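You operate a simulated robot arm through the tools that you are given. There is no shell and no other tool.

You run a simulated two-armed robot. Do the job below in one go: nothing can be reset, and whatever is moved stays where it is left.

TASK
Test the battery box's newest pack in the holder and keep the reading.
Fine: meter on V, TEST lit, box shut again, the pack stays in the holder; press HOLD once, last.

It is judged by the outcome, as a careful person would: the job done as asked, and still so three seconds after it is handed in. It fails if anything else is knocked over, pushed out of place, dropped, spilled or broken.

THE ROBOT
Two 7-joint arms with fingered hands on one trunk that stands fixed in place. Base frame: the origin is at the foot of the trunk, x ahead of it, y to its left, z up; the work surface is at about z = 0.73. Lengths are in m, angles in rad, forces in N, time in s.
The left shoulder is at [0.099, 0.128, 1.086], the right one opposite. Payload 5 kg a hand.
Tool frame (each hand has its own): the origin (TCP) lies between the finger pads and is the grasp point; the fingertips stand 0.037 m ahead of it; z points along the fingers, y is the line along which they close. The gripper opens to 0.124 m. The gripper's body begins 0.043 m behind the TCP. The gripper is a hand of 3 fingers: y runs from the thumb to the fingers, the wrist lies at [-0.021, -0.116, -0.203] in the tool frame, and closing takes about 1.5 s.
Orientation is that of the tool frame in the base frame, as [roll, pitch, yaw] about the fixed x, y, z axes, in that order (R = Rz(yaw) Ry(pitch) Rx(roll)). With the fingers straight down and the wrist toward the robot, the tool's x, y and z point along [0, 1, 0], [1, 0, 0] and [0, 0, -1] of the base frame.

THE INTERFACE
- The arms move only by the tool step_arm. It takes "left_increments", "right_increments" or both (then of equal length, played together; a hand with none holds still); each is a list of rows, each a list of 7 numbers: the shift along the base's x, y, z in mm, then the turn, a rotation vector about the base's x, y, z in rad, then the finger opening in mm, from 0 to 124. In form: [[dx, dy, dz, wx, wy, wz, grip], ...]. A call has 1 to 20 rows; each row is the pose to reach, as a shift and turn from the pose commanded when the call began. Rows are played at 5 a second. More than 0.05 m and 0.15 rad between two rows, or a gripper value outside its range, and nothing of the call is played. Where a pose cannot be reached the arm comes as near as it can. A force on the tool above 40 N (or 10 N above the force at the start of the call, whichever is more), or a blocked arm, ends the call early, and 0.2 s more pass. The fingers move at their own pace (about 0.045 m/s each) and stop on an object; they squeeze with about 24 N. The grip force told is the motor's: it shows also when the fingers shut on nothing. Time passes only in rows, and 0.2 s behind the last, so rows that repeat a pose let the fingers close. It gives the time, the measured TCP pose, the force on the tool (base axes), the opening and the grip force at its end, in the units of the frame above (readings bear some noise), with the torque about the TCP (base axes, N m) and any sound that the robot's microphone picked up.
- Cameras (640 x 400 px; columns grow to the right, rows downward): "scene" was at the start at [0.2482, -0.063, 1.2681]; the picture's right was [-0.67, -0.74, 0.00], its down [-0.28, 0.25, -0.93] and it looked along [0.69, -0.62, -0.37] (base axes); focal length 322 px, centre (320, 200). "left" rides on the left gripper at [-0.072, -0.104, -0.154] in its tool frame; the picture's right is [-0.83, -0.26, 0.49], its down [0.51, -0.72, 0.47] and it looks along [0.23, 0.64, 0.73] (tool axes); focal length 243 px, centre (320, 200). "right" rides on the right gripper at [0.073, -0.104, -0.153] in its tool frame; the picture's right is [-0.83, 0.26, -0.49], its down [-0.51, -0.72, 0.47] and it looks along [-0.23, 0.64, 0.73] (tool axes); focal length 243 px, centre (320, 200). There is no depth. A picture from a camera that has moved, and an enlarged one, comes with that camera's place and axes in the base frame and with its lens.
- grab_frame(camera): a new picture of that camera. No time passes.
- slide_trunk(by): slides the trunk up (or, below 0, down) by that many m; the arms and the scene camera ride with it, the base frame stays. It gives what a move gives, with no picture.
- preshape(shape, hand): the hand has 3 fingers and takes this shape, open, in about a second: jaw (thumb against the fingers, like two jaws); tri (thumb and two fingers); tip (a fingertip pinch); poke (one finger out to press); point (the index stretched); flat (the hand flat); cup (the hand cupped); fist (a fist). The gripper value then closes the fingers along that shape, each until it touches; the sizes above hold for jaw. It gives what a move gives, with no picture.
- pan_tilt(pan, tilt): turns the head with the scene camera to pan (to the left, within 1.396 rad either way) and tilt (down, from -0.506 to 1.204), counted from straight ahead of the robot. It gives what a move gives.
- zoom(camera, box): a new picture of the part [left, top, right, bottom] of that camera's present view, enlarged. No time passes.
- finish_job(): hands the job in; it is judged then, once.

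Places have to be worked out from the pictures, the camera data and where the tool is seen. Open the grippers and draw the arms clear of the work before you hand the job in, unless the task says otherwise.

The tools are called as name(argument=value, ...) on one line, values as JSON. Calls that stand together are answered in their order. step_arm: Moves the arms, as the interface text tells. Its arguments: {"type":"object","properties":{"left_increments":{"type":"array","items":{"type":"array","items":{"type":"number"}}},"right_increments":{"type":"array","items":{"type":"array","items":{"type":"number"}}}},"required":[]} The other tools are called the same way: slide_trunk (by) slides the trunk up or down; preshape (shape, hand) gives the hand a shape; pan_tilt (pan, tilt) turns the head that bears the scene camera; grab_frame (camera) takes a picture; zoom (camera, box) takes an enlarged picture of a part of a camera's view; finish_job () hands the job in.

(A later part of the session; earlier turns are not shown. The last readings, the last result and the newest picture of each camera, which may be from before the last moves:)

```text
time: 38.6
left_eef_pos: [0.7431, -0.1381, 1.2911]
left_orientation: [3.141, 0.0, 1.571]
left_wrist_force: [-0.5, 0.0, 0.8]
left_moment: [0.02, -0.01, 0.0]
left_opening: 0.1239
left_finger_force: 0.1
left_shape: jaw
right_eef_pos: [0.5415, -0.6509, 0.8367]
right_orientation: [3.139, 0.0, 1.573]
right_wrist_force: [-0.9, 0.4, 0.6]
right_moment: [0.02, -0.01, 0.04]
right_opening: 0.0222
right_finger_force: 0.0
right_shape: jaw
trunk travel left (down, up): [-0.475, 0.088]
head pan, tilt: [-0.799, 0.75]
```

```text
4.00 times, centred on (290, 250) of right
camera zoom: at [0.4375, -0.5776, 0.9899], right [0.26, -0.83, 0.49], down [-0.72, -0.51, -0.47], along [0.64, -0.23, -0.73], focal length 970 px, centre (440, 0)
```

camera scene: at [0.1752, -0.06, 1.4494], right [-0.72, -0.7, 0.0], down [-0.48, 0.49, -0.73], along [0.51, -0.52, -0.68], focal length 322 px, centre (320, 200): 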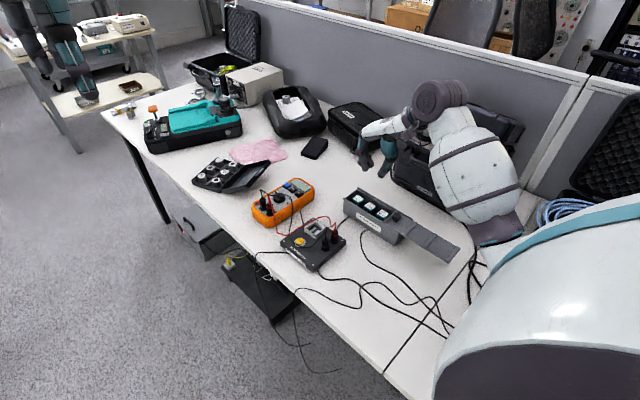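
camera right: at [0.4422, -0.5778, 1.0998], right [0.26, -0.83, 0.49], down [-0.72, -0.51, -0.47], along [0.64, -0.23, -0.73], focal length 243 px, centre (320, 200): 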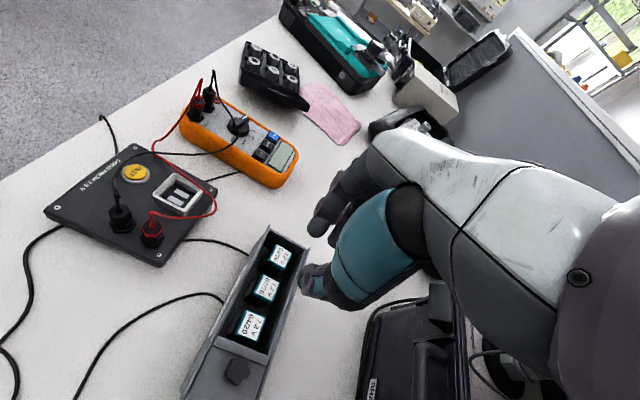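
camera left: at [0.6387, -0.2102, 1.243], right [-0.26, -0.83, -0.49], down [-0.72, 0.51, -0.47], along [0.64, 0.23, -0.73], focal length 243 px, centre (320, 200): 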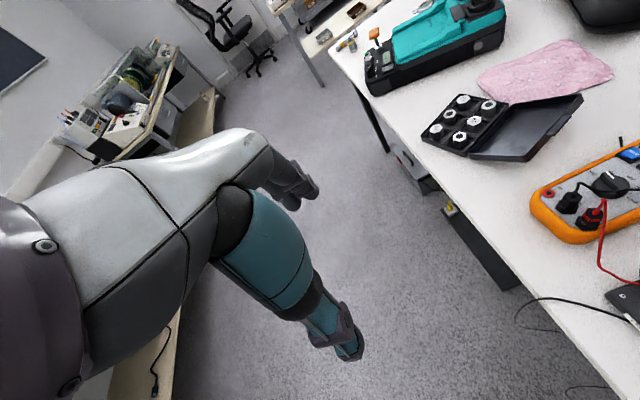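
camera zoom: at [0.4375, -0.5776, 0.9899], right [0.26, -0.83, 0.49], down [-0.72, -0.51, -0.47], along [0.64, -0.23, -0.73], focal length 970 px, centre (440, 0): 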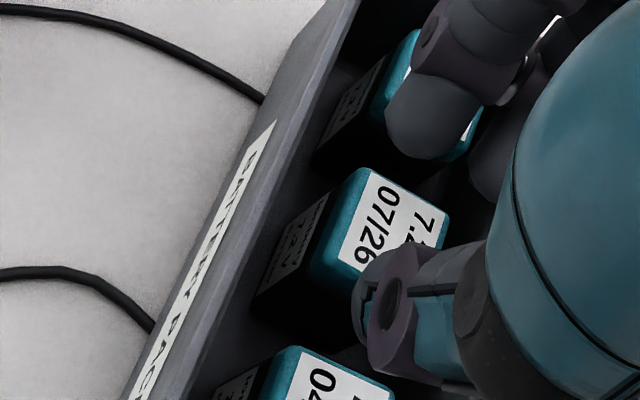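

Fingertips are ~18 mm thick balls: thumb centre ≈ TCP −29 mm, fingers ≈ TCP +21 mm along x. So I need about +4 mm in x and a slightly smaller opening; I adjust and lower in small steps watching the force.

step_arm(right_increments=[[2, 0, 0, 0, 0, 0, 20], [4, 0, 0, 0, 0, 0, 20], [4, 0, -3, 0, 0, 0, 20], [4, 0, -6, 0, 0, 0, 20], [4, 0, -9, 0, 0, 0, 20], [4, 0, -9, 0, 0, 0, 20]])

zoom(camera="scene", box=[365, 180, 405, 215])

zoom(camera="right", box=[260, 200, 320, 300])

```text
time: 40.0
left_eef_pos: [0.7437, -0.1386, 1.2894]
left_orientation: [-3.142, -0.001, 1.572]
left_wrist_force: [0.4, -1.0, -0.6]
left_moment: [0.04, -0.04, 0.0]
left_opening: 0.1235
left_finger_force: 0.1
left_shape: jaw
right_eef_pos: [0.5447, -0.6501, 0.8283]
right_orientation: [3.14, -0.001, 1.572]
right_wrist_force: [0.8, -0.2, -0.5]
right_moment: [0.01, 0.01, 0.0]
right_opening: 0.0203
right_finger_force: 0.0
right_shape: jaw
trunk travel left (down, up): [-0.475, 0.088]
head pan, tilt: [-0.799, 0.75]
```

```text
11.43 times, centred on (385, 198) of scene
camera zoom: at [0.1751, -0.0602, 1.4494], right [-0.72, -0.7, 0.0], down [-0.48, 0.49, -0.73], along [0.51, -0.52, -0.68], focal length 3674 px, centre (-423, 229)
```

zoom: 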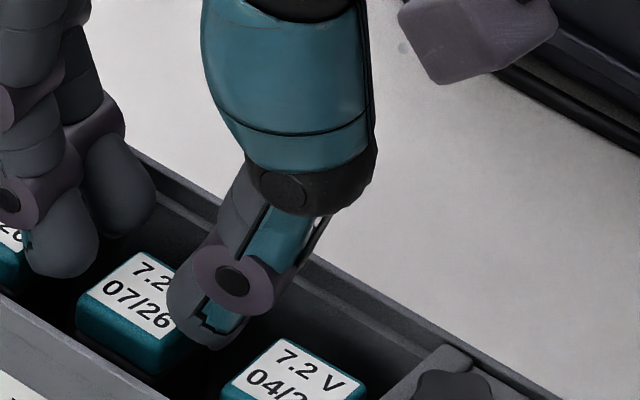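

```text
4.00 times, centred on (290, 250) of right
camera zoom: at [0.4408, -0.5767, 0.9809], right [0.26, -0.83, 0.49], down [-0.72, -0.51, -0.47], along [0.64, -0.23, -0.73], focal length 970 px, centre (440, 0)
```

zoom: 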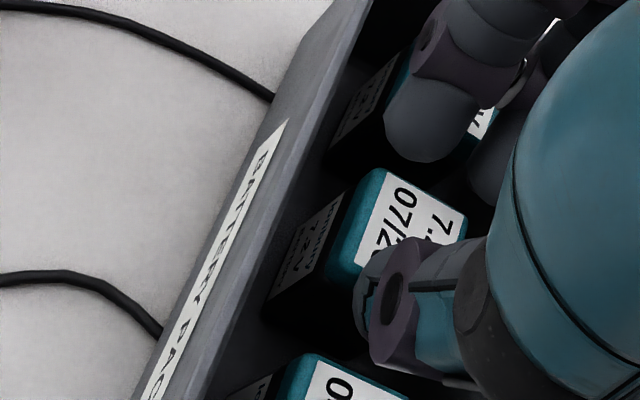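

Thumb is about centred in its gap; the fingers are ~3 mm toward the 07/26 pack. I shift +2 mm, open slightly to 22, and lower a few mm watching the force.

step_arm(right_increments=[[2, 0, 0, 0, 0, 0, 22], [2, 0, -2, 0, 0, 0, 22], [2, 0, -4, 0, 0, 0, 22], [2, 0, -6, 0, 0, 0, 22], [2, 0, -6, 0, 0, 0, 22]])

zoom(camera="scene", box=[365, 180, 405, 215])

zoom(camera="right", box=[260, 200, 320, 300])

```text
time: 41.2
left_eef_pos: [0.7416, -0.1373, 1.2912]
left_orientation: [-3.141, -0.001, 1.57]
left_wrist_force: [0.0, 0.4, 0.3]
left_moment: [-0.03, -0.01, 0.03]
left_opening: 0.1238
left_finger_force: 0.0
left_shape: jaw
right_eef_pos: [0.5463, -0.6484, 0.8228]
right_orientation: [3.138, 0.001, 1.573]
right_wrist_force: [-0.9, 0.0, 7.9]
right_moment: [-0.05, 0.09, 0.01]
right_opening: 0.0223
right_finger_force: 0.0
right_shape: jaw
trunk travel left (down, up): [-0.475, 0.088]
head pan, tilt: [-0.799, 0.75]
```

```text
11.43 times, centred on (385, 198) of scene
camera zoom: at [0.1744, -0.0595, 1.4496], right [-0.72, -0.7, 0.0], down [-0.47, 0.49, -0.73], along [0.51, -0.52, -0.68], focal length 3674 px, centre (-423, 229)
```

zoom: 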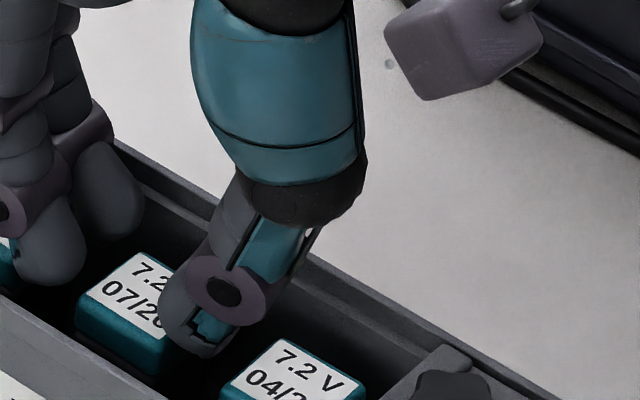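

```text
4.00 times, centred on (290, 250) of right
camera zoom: at [0.4426, -0.5762, 0.9761], right [0.26, -0.83, 0.49], down [-0.72, -0.51, -0.47], along [0.64, -0.23, -0.73], focal length 970 px, centre (440, 0)
```

zoom: 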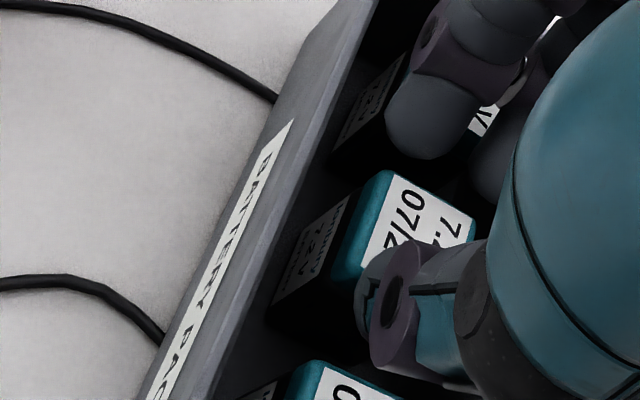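

7.9 N upward with torque pointing at the thumb: its tip sits on the 07/26 pack's edge. I rise a little, open to 26, shift −1 mm and try again.

step_arm(right_increments=[[0, 0, 4, 0, 0, 0, 24], [-1, -1, 4, 0, 0, 0, 26], [-1, -1, 2, 0, 0, 0, 26], [-1, -1, 0, 0, 0, 0, 26], [-1, -1, -1, 0, 0, 0, 26], [-1, -1, -1, 0, 0, 0, 26]])

zoom(camera="scene", box=[365, 180, 405, 215])

zoom(camera="right", box=[260, 200, 320, 300])

```text
time: 42.6
left_eef_pos: [0.7417, -0.1373, 1.2912]
left_orientation: [-3.141, 0.0, 1.571]
left_wrist_force: [-0.1, 0.3, -0.5]
left_moment: [0.02, 0.0, 0.0]
left_opening: 0.1237
left_finger_force: 0.0
left_shape: jaw
right_eef_pos: [0.5468, -0.6494, 0.8217]
right_orientation: [3.138, 0.0, 1.573]
right_wrist_force: [-1.5, -0.4, 7.4]
right_moment: [-0.03, 0.18, 0.0]
right_opening: 0.0263
right_finger_force: 0.0
right_shape: jaw
trunk travel left (down, up): [-0.475, 0.088]
head pan, tilt: [-0.799, 0.75]
```

```text
11.43 times, centred on (385, 198) of scene
camera zoom: at [0.1745, -0.0596, 1.4496], right [-0.72, -0.7, 0.0], down [-0.47, 0.49, -0.73], along [0.51, -0.52, -0.68], focal length 3674 px, centre (-423, 229)
```

zoom: 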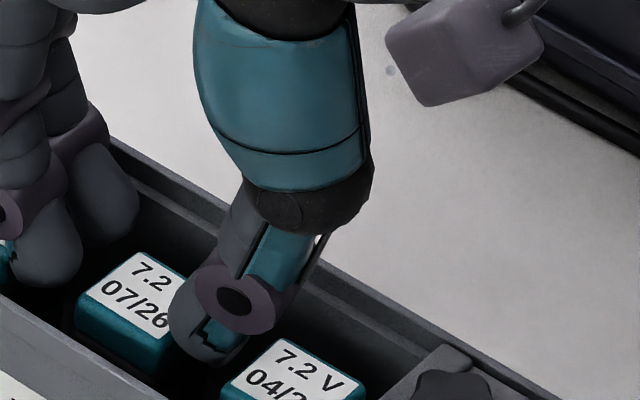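

```text
4.00 times, centred on (290, 250) of right
camera zoom: at [0.4423, -0.5764, 0.9744], right [0.26, -0.83, 0.49], down [-0.72, -0.51, -0.47], along [0.64, -0.23, -0.73], focal length 970 px, centre (440, 0)
```

zoom: 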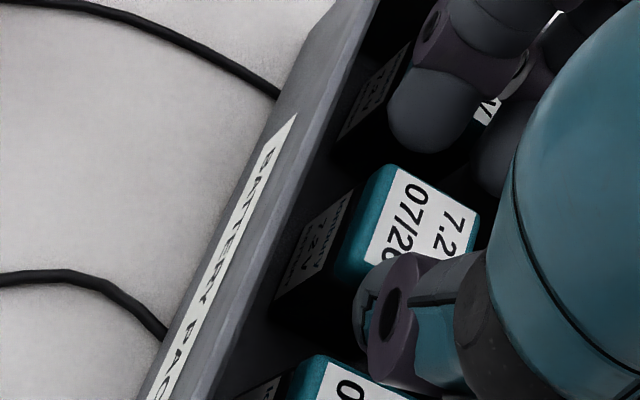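

The thumb still catches the 07/26 pack's −x edge. I rise, re-aim with TCP ≈4 mm further −x at opening 22, and probe again.

step_arm(right_increments=[[0, 0, 5, 0, 0, 0, 24], [-4, 0, 5, 0, 0, 0, 22], [-4, 0, 3, 0, 0, 0, 22], [-4, 0, 1, 0, 0, 0, 22], [-4, 0, -1, 0, 0, 0, 22], [-4, 0, -1, 0, 0, 0, 22]])

zoom(camera="scene", box=[365, 180, 405, 215])

zoom(camera="right", box=[260, 200, 320, 300])

```text
time: 44.0
left_eef_pos: [0.7413, -0.1382, 1.2917]
left_orientation: [3.14, 0.0, 1.571]
left_wrist_force: [0.9, 0.5, -0.7]
left_moment: [0.0, -0.02, 0.0]
left_opening: 0.124
left_finger_force: 0.1
left_shape: jaw
right_eef_pos: [0.5424, -0.6502, 0.8212]
right_orientation: [3.136, 0.001, 1.573]
right_wrist_force: [1.0, 0.5, 6.6]
right_moment: [0.03, -0.04, 0.0]
right_opening: 0.022
right_finger_force: 0.1
right_shape: jaw
trunk travel left (down, up): [-0.475, 0.088]
head pan, tilt: [-0.799, 0.75]
```

```text
11.43 times, centred on (385, 198) of scene
camera zoom: at [0.1748, -0.0598, 1.4496], right [-0.72, -0.7, 0.0], down [-0.48, 0.49, -0.73], along [0.51, -0.52, -0.68], focal length 3674 px, centre (-423, 229)
```

zoom: 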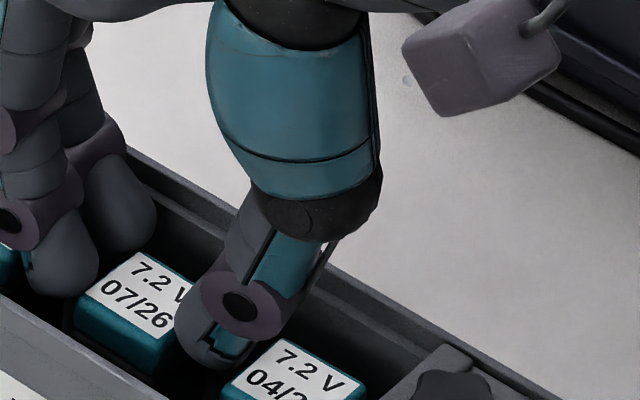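

```text
4.00 times, centred on (290, 250) of right
camera zoom: at [0.4388, -0.5771, 0.9735], right [0.26, -0.83, 0.49], down [-0.72, -0.51, -0.47], along [0.64, -0.23, -0.73], focal length 970 px, centre (440, 0)
```

zoom: 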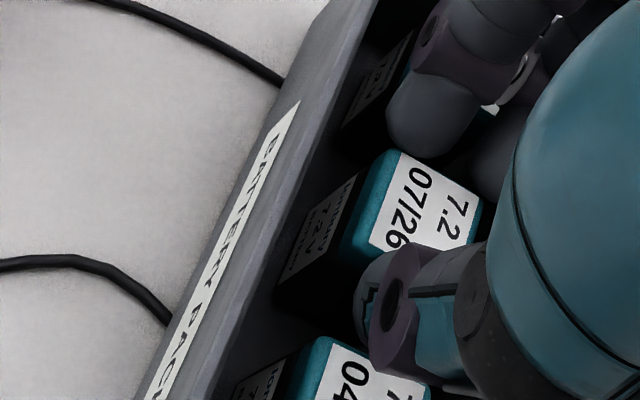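

Now the torque says both sides ride on the pack's edges, so the opening must be a bit larger. I rise, open to 27 with TCP at ≈0.5445, and probe again.

step_arm(right_increments=[[0, 0, 5, 0, 0, 0, 25], [2, 0, 5, 0, 0, 0, 27], [2, 0, 3, 0, 0, 0, 27], [2, 0, 1, 0, 0, 0, 27], [2, 0, -1, 0, 0, 0, 27], [2, 0, -1, 0, 0, 0, 27]])

zoom(camera="scene", box=[365, 180, 405, 215])

zoom(camera="right", box=[260, 200, 320, 300])

```text
time: 45.4
left_eef_pos: [0.7413, -0.1386, 1.29]
left_orientation: [3.14, -0.001, 1.57]
left_wrist_force: [0.0, 0.0, -1.1]
left_moment: [0.02, 0.02, 0.0]
left_opening: 0.1238
left_finger_force: 0.0
left_shape: jaw
right_eef_pos: [0.545, -0.6507, 0.8198]
right_orientation: [3.138, 0.0, 1.573]
right_wrist_force: [-0.8, -0.9, 2.2]
right_moment: [0.02, 0.05, 0.0]
right_opening: 0.0271
right_finger_force: 0.1
right_shape: jaw
trunk travel left (down, up): [-0.475, 0.088]
head pan, tilt: [-0.799, 0.75]
```

```text
11.43 times, centred on (385, 198) of scene
camera zoom: at [0.1748, -0.06, 1.4495], right [-0.72, -0.7, 0.0], down [-0.48, 0.49, -0.73], along [0.51, -0.52, -0.68], focal length 3674 px, centre (-423, 229)
```

zoom: 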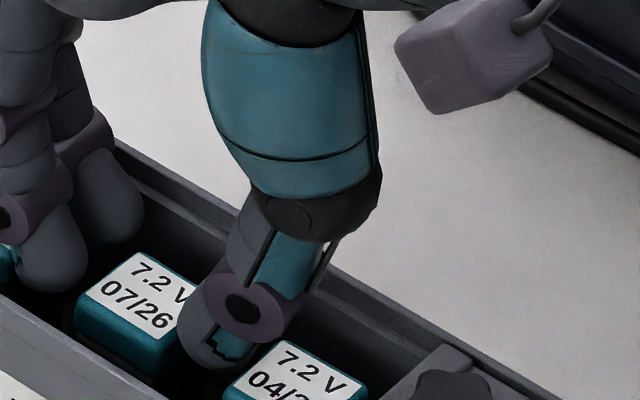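

```text
4.00 times, centred on (290, 250) of right
camera zoom: at [0.4405, -0.5773, 0.973], right [0.26, -0.83, 0.49], down [-0.72, -0.51, -0.47], along [0.64, -0.23, -0.73], focal length 970 px, centre (440, 0)
```

zoom: 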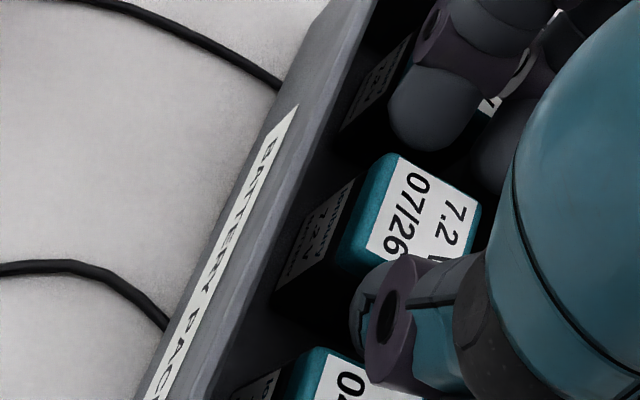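

Only 2.2 N now, slightly on the thumb. I shift −0.5 mm and go 4 mm lower.

step_arm(right_increments=[[-0.7, 0, 1, 0, 0, 0, 27], [-0.7, 0, -1, 0, 0, 0, 27], [-0.7, 0, -3, 0, 0, 0, 27], [-0.7, 0, -4, 0, 0, 0, 27], [-0.7, 0, -4, 0, 0, 0, 27]])

zoom(camera="scene", box=[365, 180, 405, 215])

zoom(camera="right", box=[260, 200, 320, 300])

```text
time: 46.6
left_eef_pos: [0.7419, -0.1381, 1.2902]
left_orientation: [-3.141, 0.0, 1.57]
left_wrist_force: [0.6, 0.6, -0.8]
left_moment: [0.02, 0.03, 0.03]
left_opening: 0.1237
left_finger_force: 0.2
left_shape: jaw
right_eef_pos: [0.5441, -0.6501, 0.8162]
right_orientation: [3.14, 0.001, 1.572]
right_wrist_force: [-0.6, -0.9, 1.7]
right_moment: [0.01, 0.04, -0.02]
right_opening: 0.027
right_finger_force: 0.1
right_shape: jaw
trunk travel left (down, up): [-0.475, 0.088]
head pan, tilt: [-0.799, 0.75]
```

```text
11.43 times, centred on (385, 198) of scene
camera zoom: at [0.1749, -0.06, 1.4495], right [-0.72, -0.7, 0.0], down [-0.48, 0.49, -0.73], along [0.51, -0.52, -0.68], focal length 3674 px, centre (-423, 229)
```

zoom: 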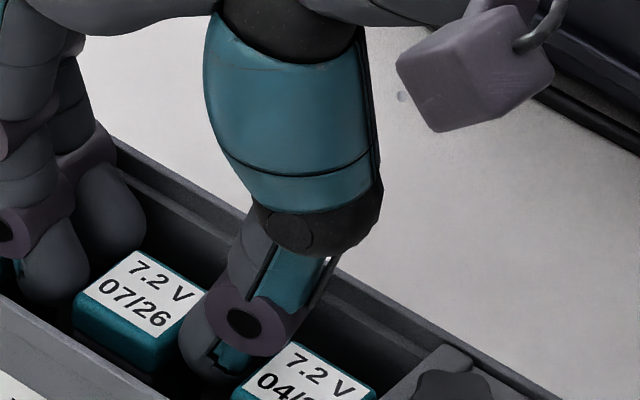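

```text
4.00 times, centred on (290, 250) of right
camera zoom: at [0.4396, -0.5776, 0.9686], right [0.26, -0.83, 0.49], down [-0.72, -0.51, -0.47], along [0.64, -0.23, -0.73], focal length 970 px, centre (440, 0)
```

zoom: 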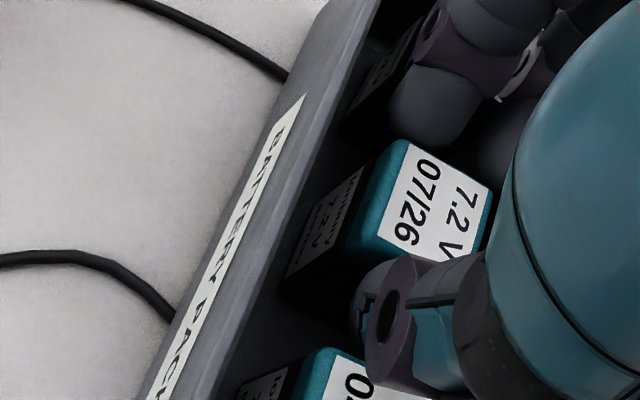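

It is slipping into the gaps (1.7 N). I go 6 mm lower and then close on the pack.

step_arm(right_increments=[[0, 0, -2, 0, 0, 0, 27], [0, 0, -4, 0, 0, 0, 27], [0, 0, -6, 0, 0, 0, 27], [0, 0, -6, 0, 0, 0, 27]])

zoom(camera="right", box=[260, 200, 320, 300])

```text
time: 47.6
left_eef_pos: [0.741, -0.1365, 1.2925]
left_orientation: [3.14, 0.003, 1.569]
left_wrist_force: [0.5, -0.5, -0.5]
left_moment: [-0.03, 0.02, 0.02]
left_opening: 0.1235
left_finger_force: 0.1
left_shape: jaw
right_eef_pos: [0.5443, -0.6489, 0.8139]
right_orientation: [3.134, 0.003, 1.573]
right_wrist_force: [0.9, -2.3, 24.0]
right_moment: [-0.3, -0.97, -0.07]
right_opening: 0.0282
right_finger_force: 0.0
right_shape: jaw
trunk travel left (down, up): [-0.475, 0.088]
head pan, tilt: [-0.799, 0.75]
```

```text
4.00 times, centred on (290, 250) of right
camera zoom: at [0.4388, -0.5766, 0.9656], right [0.26, -0.83, 0.5], down [-0.72, -0.51, -0.48], along [0.65, -0.23, -0.73], focal length 970 px, centre (440, 0)
```

zoom: 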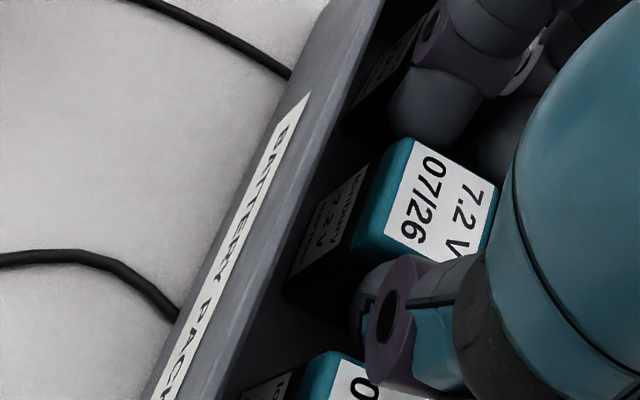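

24 N with the torque at +40 mm in x: a finger's knuckle now rests on the neighbouring 01/26 pack. I back up 5 mm and close on the 07/26 pack at this depth.

step_arm(right_increments=[[0, 0, 3, 0, 0, 0, 27], [0, 0, 5, 0, 0, 0, 27], [0, 0, 5, 0, 0, 0, 20], [0, 0, 5, 0, 0, 0, 14], [0, 0, 5, 0, 0, 0, 8], [0, 0, 5, 0, 0, 0, 2], [0, 0, 5, 0, 0, 0, 0], [0, 0, 5, 0, 0, 0, 0]])

zoom(camera="right", box=[260, 200, 320, 300])

zoom(camera="scene", box=[355, 170, 425, 230])

```text
time: 49.4
left_eef_pos: [0.7419, -0.1384, 1.29]
left_orientation: [3.14, 0.0, 1.57]
left_wrist_force: [-0.3, -0.6, -0.3]
left_moment: [-0.01, -0.02, 0.02]
left_opening: 0.1236
left_finger_force: 0.1
left_shape: jaw
right_eef_pos: [0.5433, -0.6508, 0.8136]
right_orientation: [3.139, 0.001, 1.573]
right_wrist_force: [0.0, -0.1, 5.5]
right_moment: [-0.06, -0.24, -0.02]
right_opening: 0.0259
right_finger_force: 24.1
right_shape: jaw
trunk travel left (down, up): [-0.475, 0.088]
head pan, tilt: [-0.799, 0.75]
```

```text
4.00 times, centred on (290, 250) of right
camera zoom: at [0.4394, -0.577, 0.9672], right [0.26, -0.83, 0.49], down [-0.72, -0.51, -0.47], along [0.64, -0.23, -0.73], focal length 970 px, centre (440, 0)
```

zoom: 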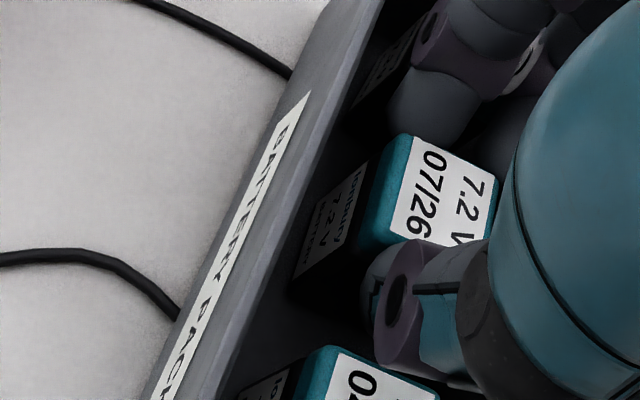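

```text
6.67 times, centred on (390, 200) of scene
camera zoom: at [0.1746, -0.0598, 1.4495], right [-0.72, -0.7, 0.0], down [-0.47, 0.49, -0.73], along [0.51, -0.52, -0.68], focal length 2143 px, centre (-147, 200)
```

zoom: 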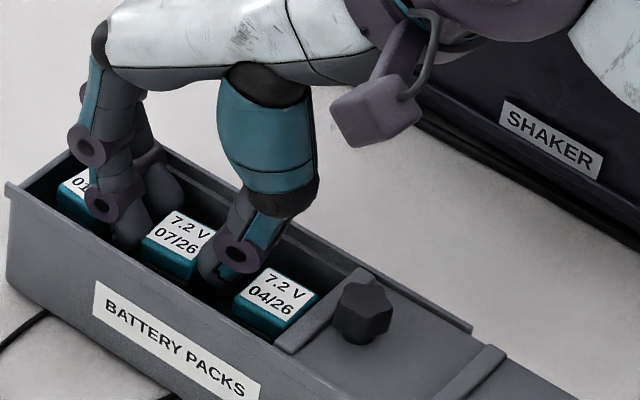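

The pack is gripped (opening 25.9 mm, 24 N). I lift slowly 15 mm and check.

step_arm(right_increments=[[0, 0, 3, 0, 0, 0, 0], [0, 0, 7, 0, 0, 0, 0], [0, 0, 11, 0, 0, 0, 0], [0, 0, 15, 0, 0, 0, 0], [0, 0, 15, 0, 0, 0, 0]])

zoom(camera="right", box=[240, 180, 340, 300])

zoom(camera="scene", box=[355, 170, 425, 230])

```text
time: 50.6
left_eef_pos: [0.7415, -0.1388, 1.29]
left_orientation: [-3.141, -0.001, 1.571]
left_wrist_force: [0.0, -0.5, -0.2]
left_moment: [-0.01, 0.02, 0.02]
left_opening: 0.1237
left_finger_force: 0.1
left_shape: jaw
right_eef_pos: [0.5444, -0.651, 0.8278]
right_orientation: [3.14, -0.001, 1.572]
right_wrist_force: [0.0, -0.5, -0.1]
right_moment: [-0.01, 0.0, 0.03]
right_opening: 0.0254
right_finger_force: 24.4
right_shape: jaw
trunk travel left (down, up): [-0.475, 0.088]
head pan, tilt: [-0.799, 0.75]
```

```text
3.33 times, centred on (290, 240) of right
camera zoom: at [0.4398, -0.5779, 0.9825], right [0.26, -0.83, 0.49], down [-0.72, -0.51, -0.47], along [0.64, -0.23, -0.73], focal length 809 px, centre (420, 67)
```

zoom: 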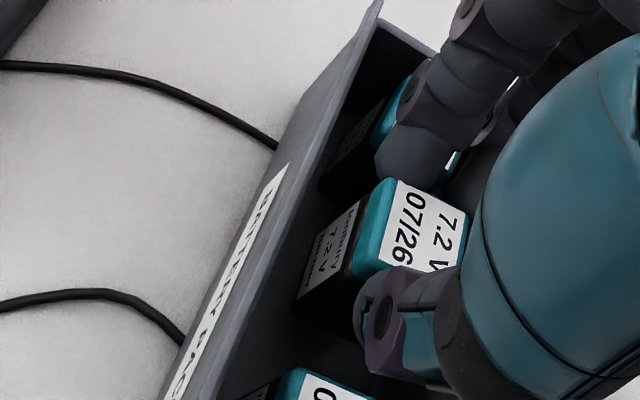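

```text
6.67 times, centred on (390, 200) of scene
camera zoom: at [0.1751, -0.0602, 1.4494], right [-0.72, -0.7, 0.0], down [-0.48, 0.49, -0.73], along [0.51, -0.52, -0.68], focal length 2143 px, centre (-147, 200)
```

zoom: 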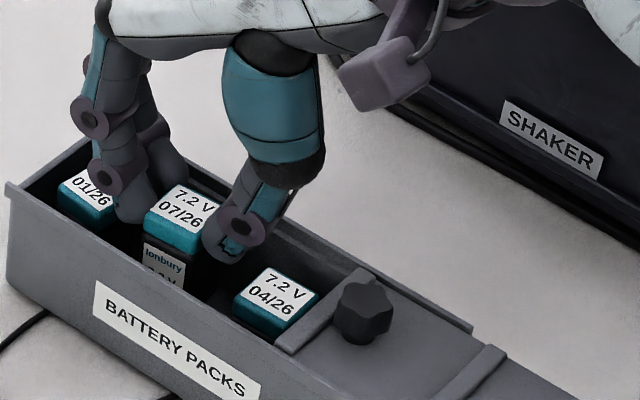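

The pack comes up cleanly. I lift it well clear (to z≈0.98) and look at it from the scene camera.

step_arm(right_increments=[[0, 0, 15, 0, 0, 0, 0], [0, 0, 30, 0, 0, 0, 0], [0, 0, 50, 0, 0, 0, 0], [0, 0, 75, 0, 0, 0, 0], [0, 0, 100, 0, 0, 0, 0], [0, 0, 125, 0, 0, 0, 0], [0, 0, 150, 0, 0, 0, 0], [0, 0, 150, 0, 0, 0, 0]])

grab_frame(camera="right")

grab_frame(camera="scene")

```text
time: 52.4
left_eef_pos: [0.7423, -0.1386, 1.2904]
left_orientation: [-3.141, 0.001, 1.57]
left_wrist_force: [0.3, -0.8, -0.9]
left_moment: [0.0, 0.01, -0.02]
left_opening: 0.1235
left_finger_force: 0.2
left_shape: jaw
right_eef_pos: [0.5436, -0.6516, 0.9778]
right_orientation: [3.14, -0.001, 1.573]
right_wrist_force: [-0.7, -1.1, -0.8]
right_moment: [0.0, 0.01, -0.02]
right_opening: 0.0251
right_finger_force: 24.2
right_shape: jaw
trunk travel left (down, up): [-0.475, 0.088]
head pan, tilt: [-0.799, 0.75]
```

```text
taken
camera right: at [0.4406, -0.5791, 1.1319], right [0.26, -0.83, 0.49], down [-0.72, -0.51, -0.47], along [0.64, -0.23, -0.73], focal length 243 px, centre (320, 200)
```

right: 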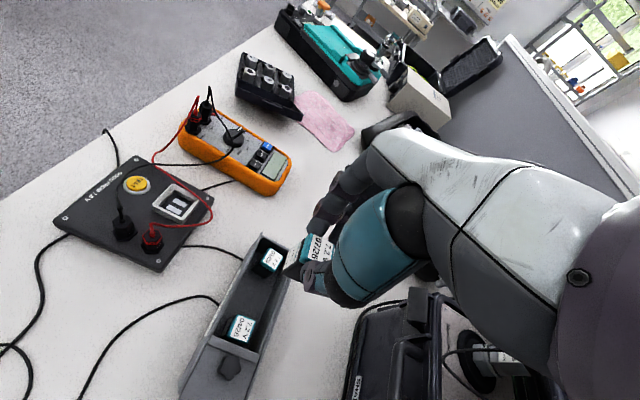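

```text
taken
camera scene: at [0.1753, -0.0606, 1.4494], right [-0.72, -0.7, 0.0], down [-0.48, 0.49, -0.73], along [0.51, -0.52, -0.68], focal length 322 px, centre (320, 200)
```

scene: 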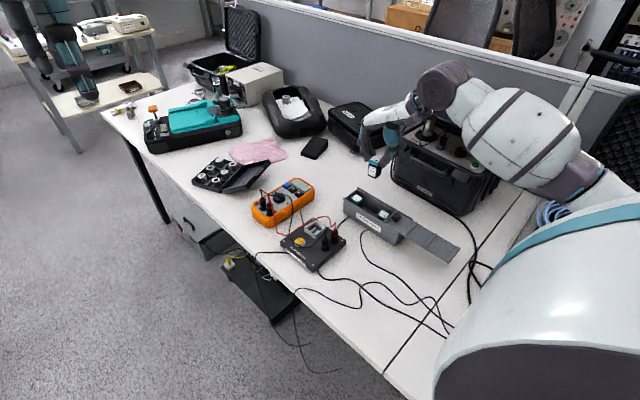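

Pack 07/26 is in the hand. I zoom on the pack, on the box and on the holder to plan the insertion (size, polarity marks, cable heights).

zoom(camera="scene", box=[350, 115, 410, 190])

zoom(camera="scene", box=[270, 205, 360, 275])

zoom(camera="right", box=[50, 140, 230, 280])

zoom(camera="right", box=[260, 200, 360, 320])

```text
5.33 times, centred on (380, 152) of scene
camera zoom: at [0.1753, -0.0606, 1.4494], right [-0.72, -0.7, 0.0], down [-0.48, 0.49, -0.73], along [0.51, -0.52, -0.68], focal length 1715 px, centre (0, 453)
```

zoom: 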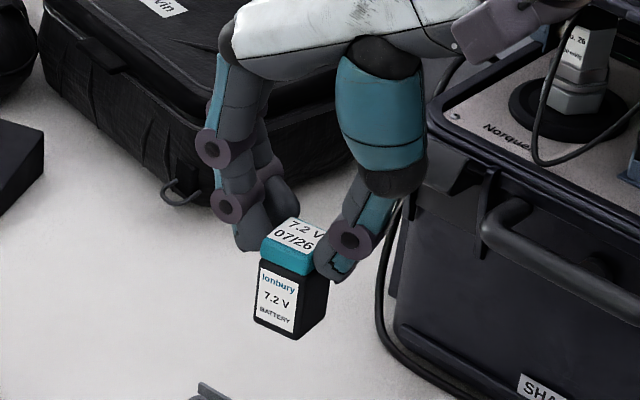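

```text
5.71 times, centred on (315, 240) of scene
camera zoom: at [0.1753, -0.0606, 1.4494], right [-0.72, -0.7, 0.0], down [-0.48, 0.49, -0.73], along [0.51, -0.52, -0.68], focal length 1837 px, centre (349, -29)
```

zoom: 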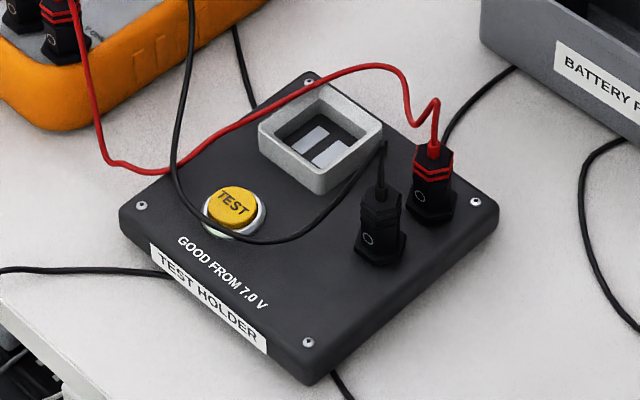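

```text
2.86 times, centred on (140, 210) of right
camera zoom: at [0.4406, -0.5791, 1.1319], right [0.26, -0.83, 0.49], down [-0.72, -0.51, -0.47], along [0.64, -0.23, -0.73], focal length 693 px, centre (834, 171)
```

zoom: 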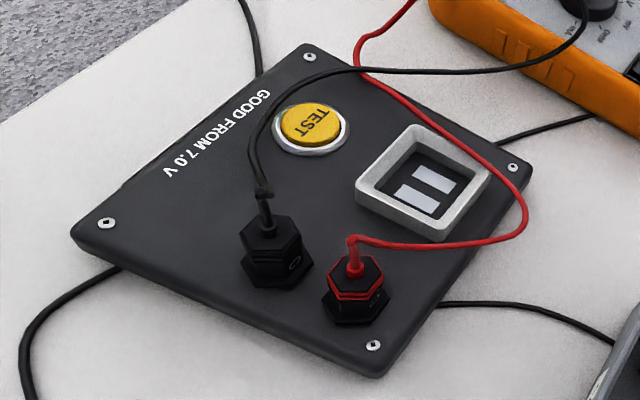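

```text
3.33 times, centred on (310, 260) of right
camera zoom: at [0.4406, -0.5791, 1.1319], right [0.26, -0.83, 0.49], down [-0.72, -0.51, -0.47], along [0.64, -0.23, -0.73], focal length 809 px, centre (353, 0)
```

zoom: 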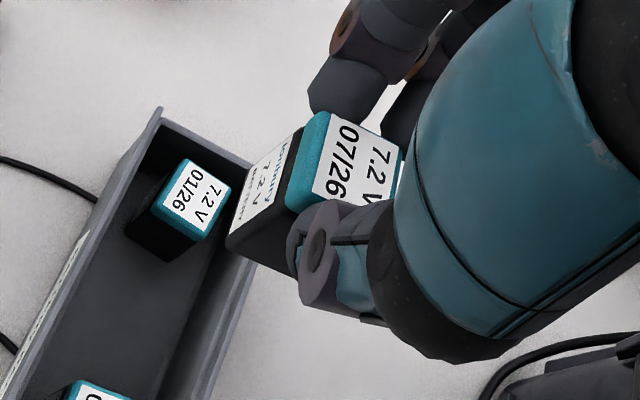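

The red lead seems to arch over the +x side of the pocket at z≈0.81; I need a closer look. I carry the pack over above the holder at a safe height.

step_arm(right_increments=[[0, 0, 20, 0, 0, 0, 0], [8, 20, 40, 0, 0, 0, 0], [16, 40, 50, 0, 0, 0, 0], [24, 60, 50, 0, 0, 0, 0], [32, 80, 50, 0, 0, 0, 0], [40, 100, 50, 0, 0, 0, 0], [48, 120, 50, 0, 0, 0, 0], [56, 140, 50, 0, 0, 0, 0], [64, 162, 50, 0, 0, 0, 0], [64, 162, 50, 0, 0, 0, 0]])

grab_frame(camera="right")

grab_frame(camera="scene")

```text
time: 54.6
left_eef_pos: [0.7416, -0.1379, 1.2913]
left_orientation: [3.141, 0.0, 1.571]
left_wrist_force: [-0.2, -1.0, 0.5]
left_moment: [0.0, -0.02, 0.01]
left_opening: 0.1237
left_finger_force: 0.1
left_shape: jaw
right_eef_pos: [0.6085, -0.4895, 1.0307]
right_orientation: [3.138, -0.001, 1.574]
right_wrist_force: [0.2, 0.4, -0.8]
right_moment: [-0.01, -0.01, 0.01]
right_opening: 0.0251
right_finger_force: 23.9
right_shape: jaw
trunk travel left (down, up): [-0.475, 0.088]
head pan, tilt: [-0.799, 0.75]
```

```text
taken
camera right: at [0.5043, -0.4162, 1.1825], right [0.26, -0.83, 0.49], down [-0.72, -0.51, -0.47], along [0.64, -0.23, -0.73], focal length 243 px, centre (320, 200)
```

right: 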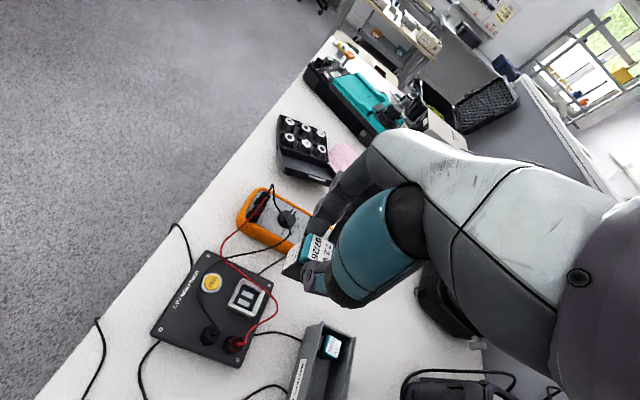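

```text
taken
camera scene: at [0.1748, -0.0606, 1.4495], right [-0.72, -0.7, 0.0], down [-0.48, 0.49, -0.73], along [0.51, -0.52, -0.68], focal length 322 px, centre (320, 200)
```

scene: 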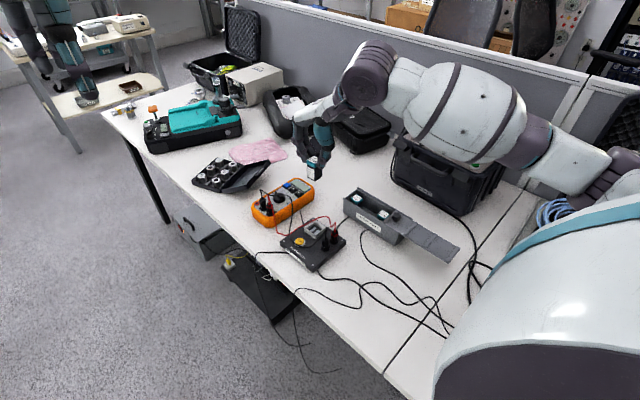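

Pocket appears near [0.608, −0.488]. I zoom in on the holder from here.

zoom(camera="right", box=[190, 240, 330, 360])

zoom(camera="scene", box=[280, 150, 370, 270])

```text
3.33 times, centred on (260, 300) of right
camera zoom: at [0.5043, -0.4162, 1.1825], right [0.26, -0.83, 0.49], down [-0.72, -0.51, -0.47], along [0.64, -0.23, -0.73], focal length 809 px, centre (520, -133)
```

zoom: 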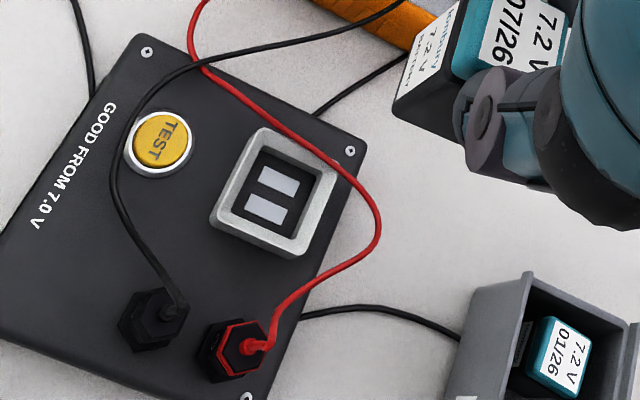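

```text
3.33 times, centred on (325, 210) of scene
camera zoom: at [0.1748, -0.0606, 1.4495], right [-0.72, -0.7, 0.0], down [-0.48, 0.49, -0.73], along [0.51, -0.52, -0.68], focal length 1072 px, centre (303, 167)
```

zoom: 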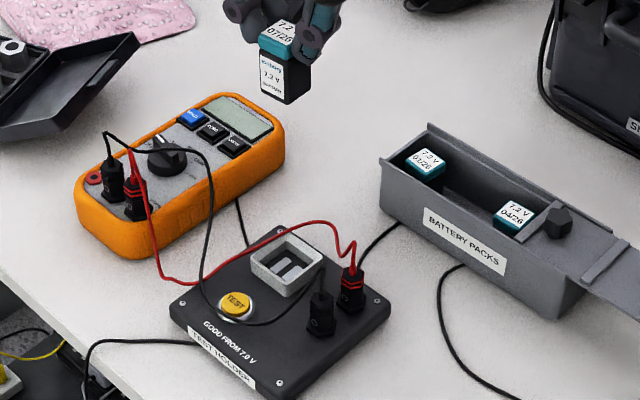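

Pocket centre ≈ [0.6075, −0.4865], rim z≈0.780; the red lead runs just over the inner +x rim at z≈0.795, so the pack should pass beside it. I descend to where the pack bottom is ~25 mm above the rim and check alignment.

step_arm(right_increments=[[1.7, 1, -20, 0, 0, 0, 0], [1.7, 1, -45, 0, 0, 0, 0], [1.7, 1, -70, 0, 0, 0, 0], [1.7, 1, -95, 0, 0, 0, 0], [1.7, 1, -120, 0, 0, 0, 0], [1.7, 1, -140, 0, 0, 0, 0], [1.7, 1, -140, 0, 0, 0, 0]])

zoom(camera="right", box=[220, 190, 360, 310])

zoom(camera="scene", box=[290, 180, 350, 250])

```text
time: 56.2
left_eef_pos: [0.7417, -0.1384, 1.2903]
left_orientation: [-3.141, 0.001, 1.569]
left_wrist_force: [-0.7, 0.9, 0.5]
left_moment: [-0.03, 0.02, -0.01]
left_opening: 0.124
left_finger_force: 0.1
left_shape: jaw
right_eef_pos: [0.6105, -0.4895, 0.8874]
right_orientation: [3.137, -0.001, 1.571]
right_wrist_force: [0.6, -0.2, -1.4]
right_moment: [-0.01, -0.01, -0.03]
right_opening: 0.0249
right_finger_force: 23.8
right_shape: jaw
trunk travel left (down, up): [-0.475, 0.088]
head pan, tilt: [-0.799, 0.75]
```

```text
3.33 times, centred on (290, 250) of right
camera zoom: at [0.5056, -0.4163, 1.0412], right [0.26, -0.83, 0.49], down [-0.72, -0.51, -0.47], along [0.64, -0.23, -0.73], focal length 809 px, centre (420, 33)
```

zoom: 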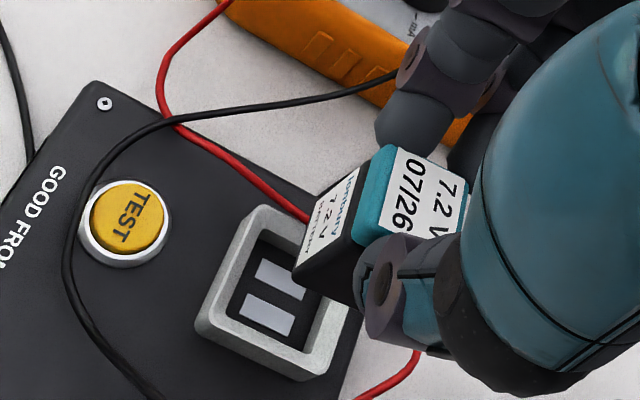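

```text
5.71 times, centred on (320, 215) of scene
camera zoom: at [0.1749, -0.0601, 1.4495], right [-0.72, -0.7, 0.0], down [-0.48, 0.49, -0.73], along [0.51, -0.52, -0.68], focal length 1837 px, centre (320, 114)
```

zoom: 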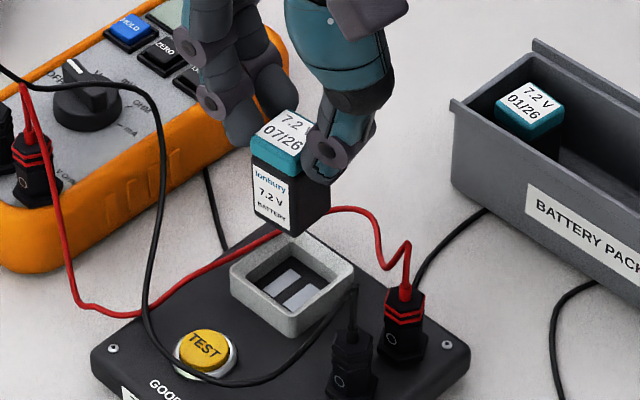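

Both views suggest the pack is ~3–5 mm too far +x and −y. I shift (−3.5, +3.5) mm and descend to ~12 mm above the rim for a final check.

step_arm(right_increments=[[-2, 2, 0, 0, 0, 0, 0], [-3.5, 3.5, -5, 0, 0, 0, 0], [-3.5, 3.5, -12, 0, 0, 0, 0], [-3.5, 3.5, -19, 0, 0, 0, 0], [-3.5, 3.5, -19, 0, 0, 0, 0]])

zoom(camera="right", box=[230, 200, 340, 310])

zoom(camera="scene", box=[295, 195, 345, 245])

```text
time: 57.4
left_eef_pos: [0.7422, -0.1383, 1.2894]
left_orientation: [-3.141, 0.0, 1.57]
left_wrist_force: [-0.6, 0.5, 0.0]
left_moment: [-0.01, 0.01, 0.0]
left_opening: 0.1236
left_finger_force: 0.2
left_shape: jaw
right_eef_pos: [0.6078, -0.4844, 0.869]
right_orientation: [3.14, 0.001, 1.573]
right_wrist_force: [0.6, 1.0, -0.6]
right_moment: [0.03, -0.03, 0.02]
right_opening: 0.0251
right_finger_force: 23.5
right_shape: jaw
trunk travel left (down, up): [-0.475, 0.088]
head pan, tilt: [-0.799, 0.75]
```

```text
3.64 times, centred on (285, 255) of right
camera zoom: at [0.5027, -0.4122, 1.0226], right [0.26, -0.83, 0.49], down [-0.72, -0.51, -0.47], along [0.64, -0.23, -0.73], focal length 882 px, centre (447, 0)
```

zoom: 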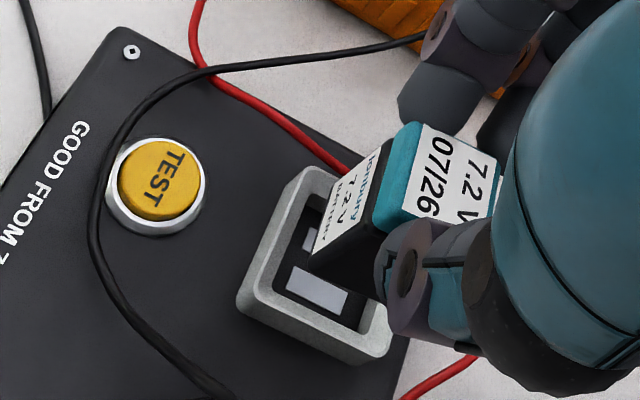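

```text
8.00 times, centred on (320, 220) of scene
camera zoom: at [0.1751, -0.0602, 1.4495], right [-0.72, -0.7, 0.0], down [-0.48, 0.49, -0.73], along [0.51, -0.52, -0.68], focal length 2572 px, centre (320, 40)
```

zoom: 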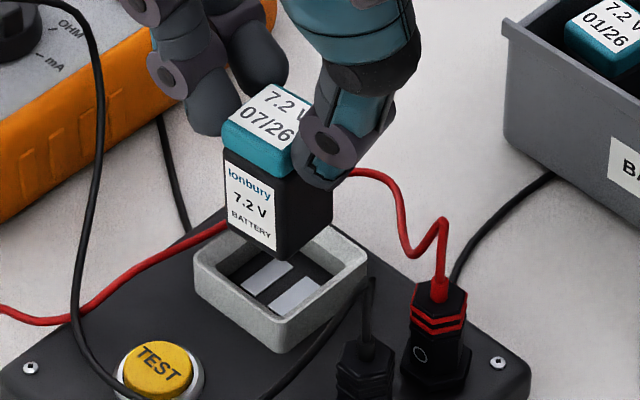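

Now only ~2.5 mm off in x and ~1 mm in y. I correct and lower the pack into the pocket in small steps.

step_arm(right_increments=[[-2.5, 1, 0, 0, 0, 0, 0], [-2.5, 1, -4, 0, 0, 0, 0], [-2.5, 1, -8, 0, 0, 0, 0], [-2.5, 1, -12, 0, 0, 0, 0], [-2.5, 1, -16, 0, 0, 0, 0], [-2.5, 1, -16, 0, 0, 0, 0]])

zoom(camera="right", box=[230, 200, 340, 310])

zoom(camera="scene", box=[295, 195, 345, 245])

```text
time: 58.8
left_eef_pos: [0.7422, -0.1381, 1.2915]
left_orientation: [3.14, 0.001, 1.572]
left_wrist_force: [-0.2, 0.1, 0.0]
left_moment: [0.0, -0.01, 0.0]
left_opening: 0.1238
left_finger_force: 0.0
left_shape: jaw
right_eef_pos: [0.6038, -0.4816, 0.8549]
right_orientation: [3.141, 0.0, 1.574]
right_wrist_force: [0.6, 0.1, -0.9]
right_moment: [0.02, 0.0, -0.04]
right_opening: 0.0252
right_finger_force: 23.5
right_shape: jaw
trunk travel left (down, up): [-0.475, 0.088]
head pan, tilt: [-0.799, 0.75]
```

```text
3.64 times, centred on (285, 255) of right
camera zoom: at [0.4997, -0.4097, 1.0075], right [0.26, -0.83, 0.49], down [-0.72, -0.51, -0.47], along [0.64, -0.23, -0.73], focal length 882 px, centre (447, 0)
```

zoom: 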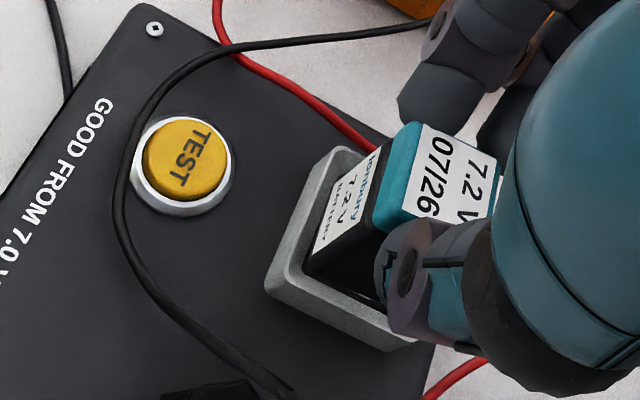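

```text
8.00 times, centred on (320, 220) of scene
camera zoom: at [0.1751, -0.0602, 1.4494], right [-0.72, -0.7, 0.0], down [-0.48, 0.49, -0.73], along [0.51, -0.52, -0.68], focal length 2572 px, centre (320, 40)
```

zoom: 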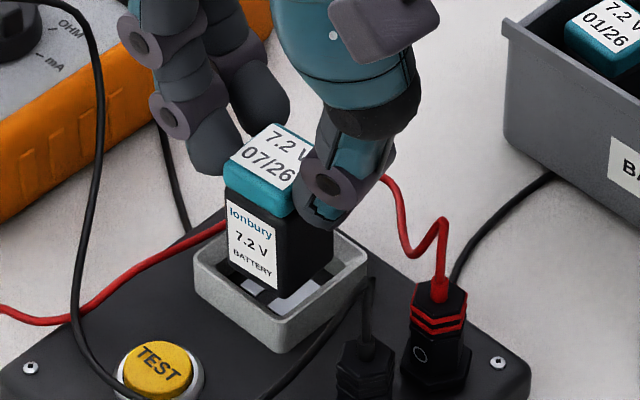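

The pack bottom is entering the pocket, roughly centred with no contact. I continue down in small steps until it seats.

step_arm(right_increments=[[0, 0, -2, 0, 0, 0, 0], [0, 0, -4, 0, 0, 0, 0], [0, 0, -6, 0, 0, 0, 0], [0, 0, -8, 0, 0, 0, 0], [0, 0, -8, 0, 0, 0, 0]])

zoom(camera="right", box=[230, 200, 340, 310])

zoom(camera="scene", box=[295, 195, 345, 245])

```text
time: 60.0
left_eef_pos: [0.743, -0.1385, 1.2899]
left_orientation: [3.141, 0.0, 1.571]
left_wrist_force: [0.3, -0.1, 0.0]
left_moment: [-0.01, 0.02, -0.02]
left_opening: 0.1236
left_finger_force: 0.0
left_shape: jaw
right_eef_pos: [0.6035, -0.4836, 0.8466]
right_orientation: [3.139, -0.001, 1.571]
right_wrist_force: [-0.6, 0.4, -1.1]
right_moment: [0.02, 0.03, -0.01]
right_opening: 0.0253
right_finger_force: 23.9
right_shape: jaw
trunk travel left (down, up): [-0.475, 0.088]
head pan, tilt: [-0.799, 0.75]
```

```text
3.64 times, centred on (285, 255) of right
camera zoom: at [0.4995, -0.4103, 0.9992], right [0.26, -0.83, 0.49], down [-0.72, -0.51, -0.47], along [0.64, -0.23, -0.73], focal length 882 px, centre (447, 0)
```

zoom: 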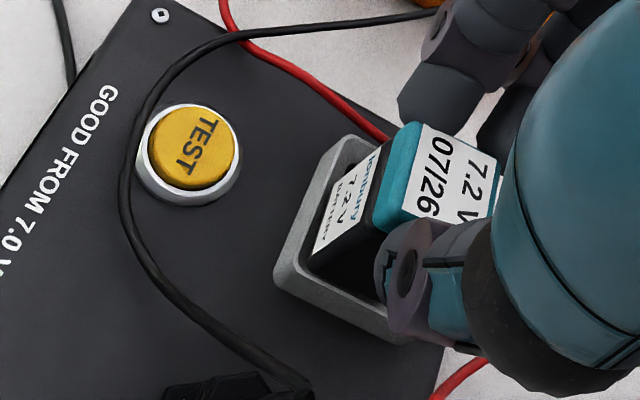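

```text
8.00 times, centred on (320, 220) of scene
camera zoom: at [0.1751, -0.0602, 1.4494], right [-0.72, -0.7, 0.0], down [-0.48, 0.49, -0.73], along [0.51, -0.52, -0.68], focal length 2572 px, centre (320, 40)
```

zoom: 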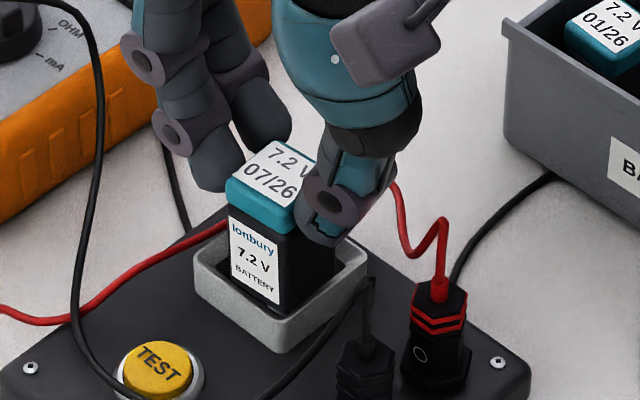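

No contact yet. I shift (+1, −1) mm to stay centred and go down further until seated.

step_arm(right_increments=[[1, -1, -1, 0, 0, 0, 0], [1, -1, -3, 0, 0, 0, 0], [1, -1, -5, 0, 0, 0, 0], [1, -1, -5, 0, 0, 0, 0]])

zoom(camera="scene", box=[295, 195, 345, 245])

```text
time: 61.0
left_eef_pos: [0.7412, -0.1371, 1.2918]
left_orientation: [3.14, 0.001, 1.571]
left_wrist_force: [-0.1, 0.1, 0.3]
left_moment: [-0.03, -0.01, 0.03]
left_opening: 0.1234
left_finger_force: 0.0
left_shape: jaw
right_eef_pos: [0.6049, -0.4829, 0.8439]
right_orientation: [3.135, 0.0, 1.573]
right_wrist_force: [-2.1, -5.5, 20.3]
right_moment: [-0.1, 0.07, -0.09]
right_opening: 0.0264
right_finger_force: 23.9
right_shape: jaw
trunk travel left (down, up): [-0.475, 0.088]
head pan, tilt: [-0.799, 0.75]
```

```text
8.00 times, centred on (320, 220) of scene
camera zoom: at [0.173, -0.0592, 1.45], right [-0.72, -0.7, 0.0], down [-0.47, 0.49, -0.73], along [0.51, -0.53, -0.68], focal length 2572 px, centre (320, 40)
```

zoom: 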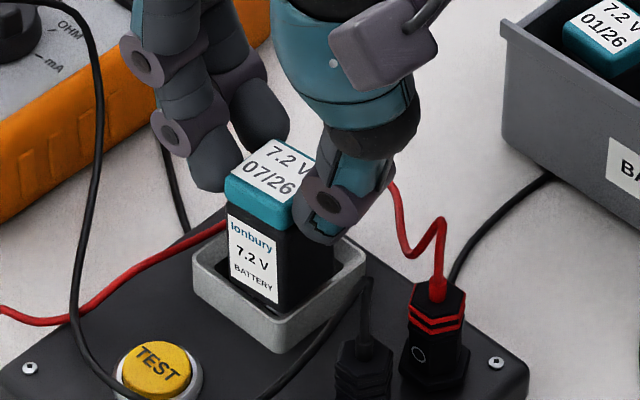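

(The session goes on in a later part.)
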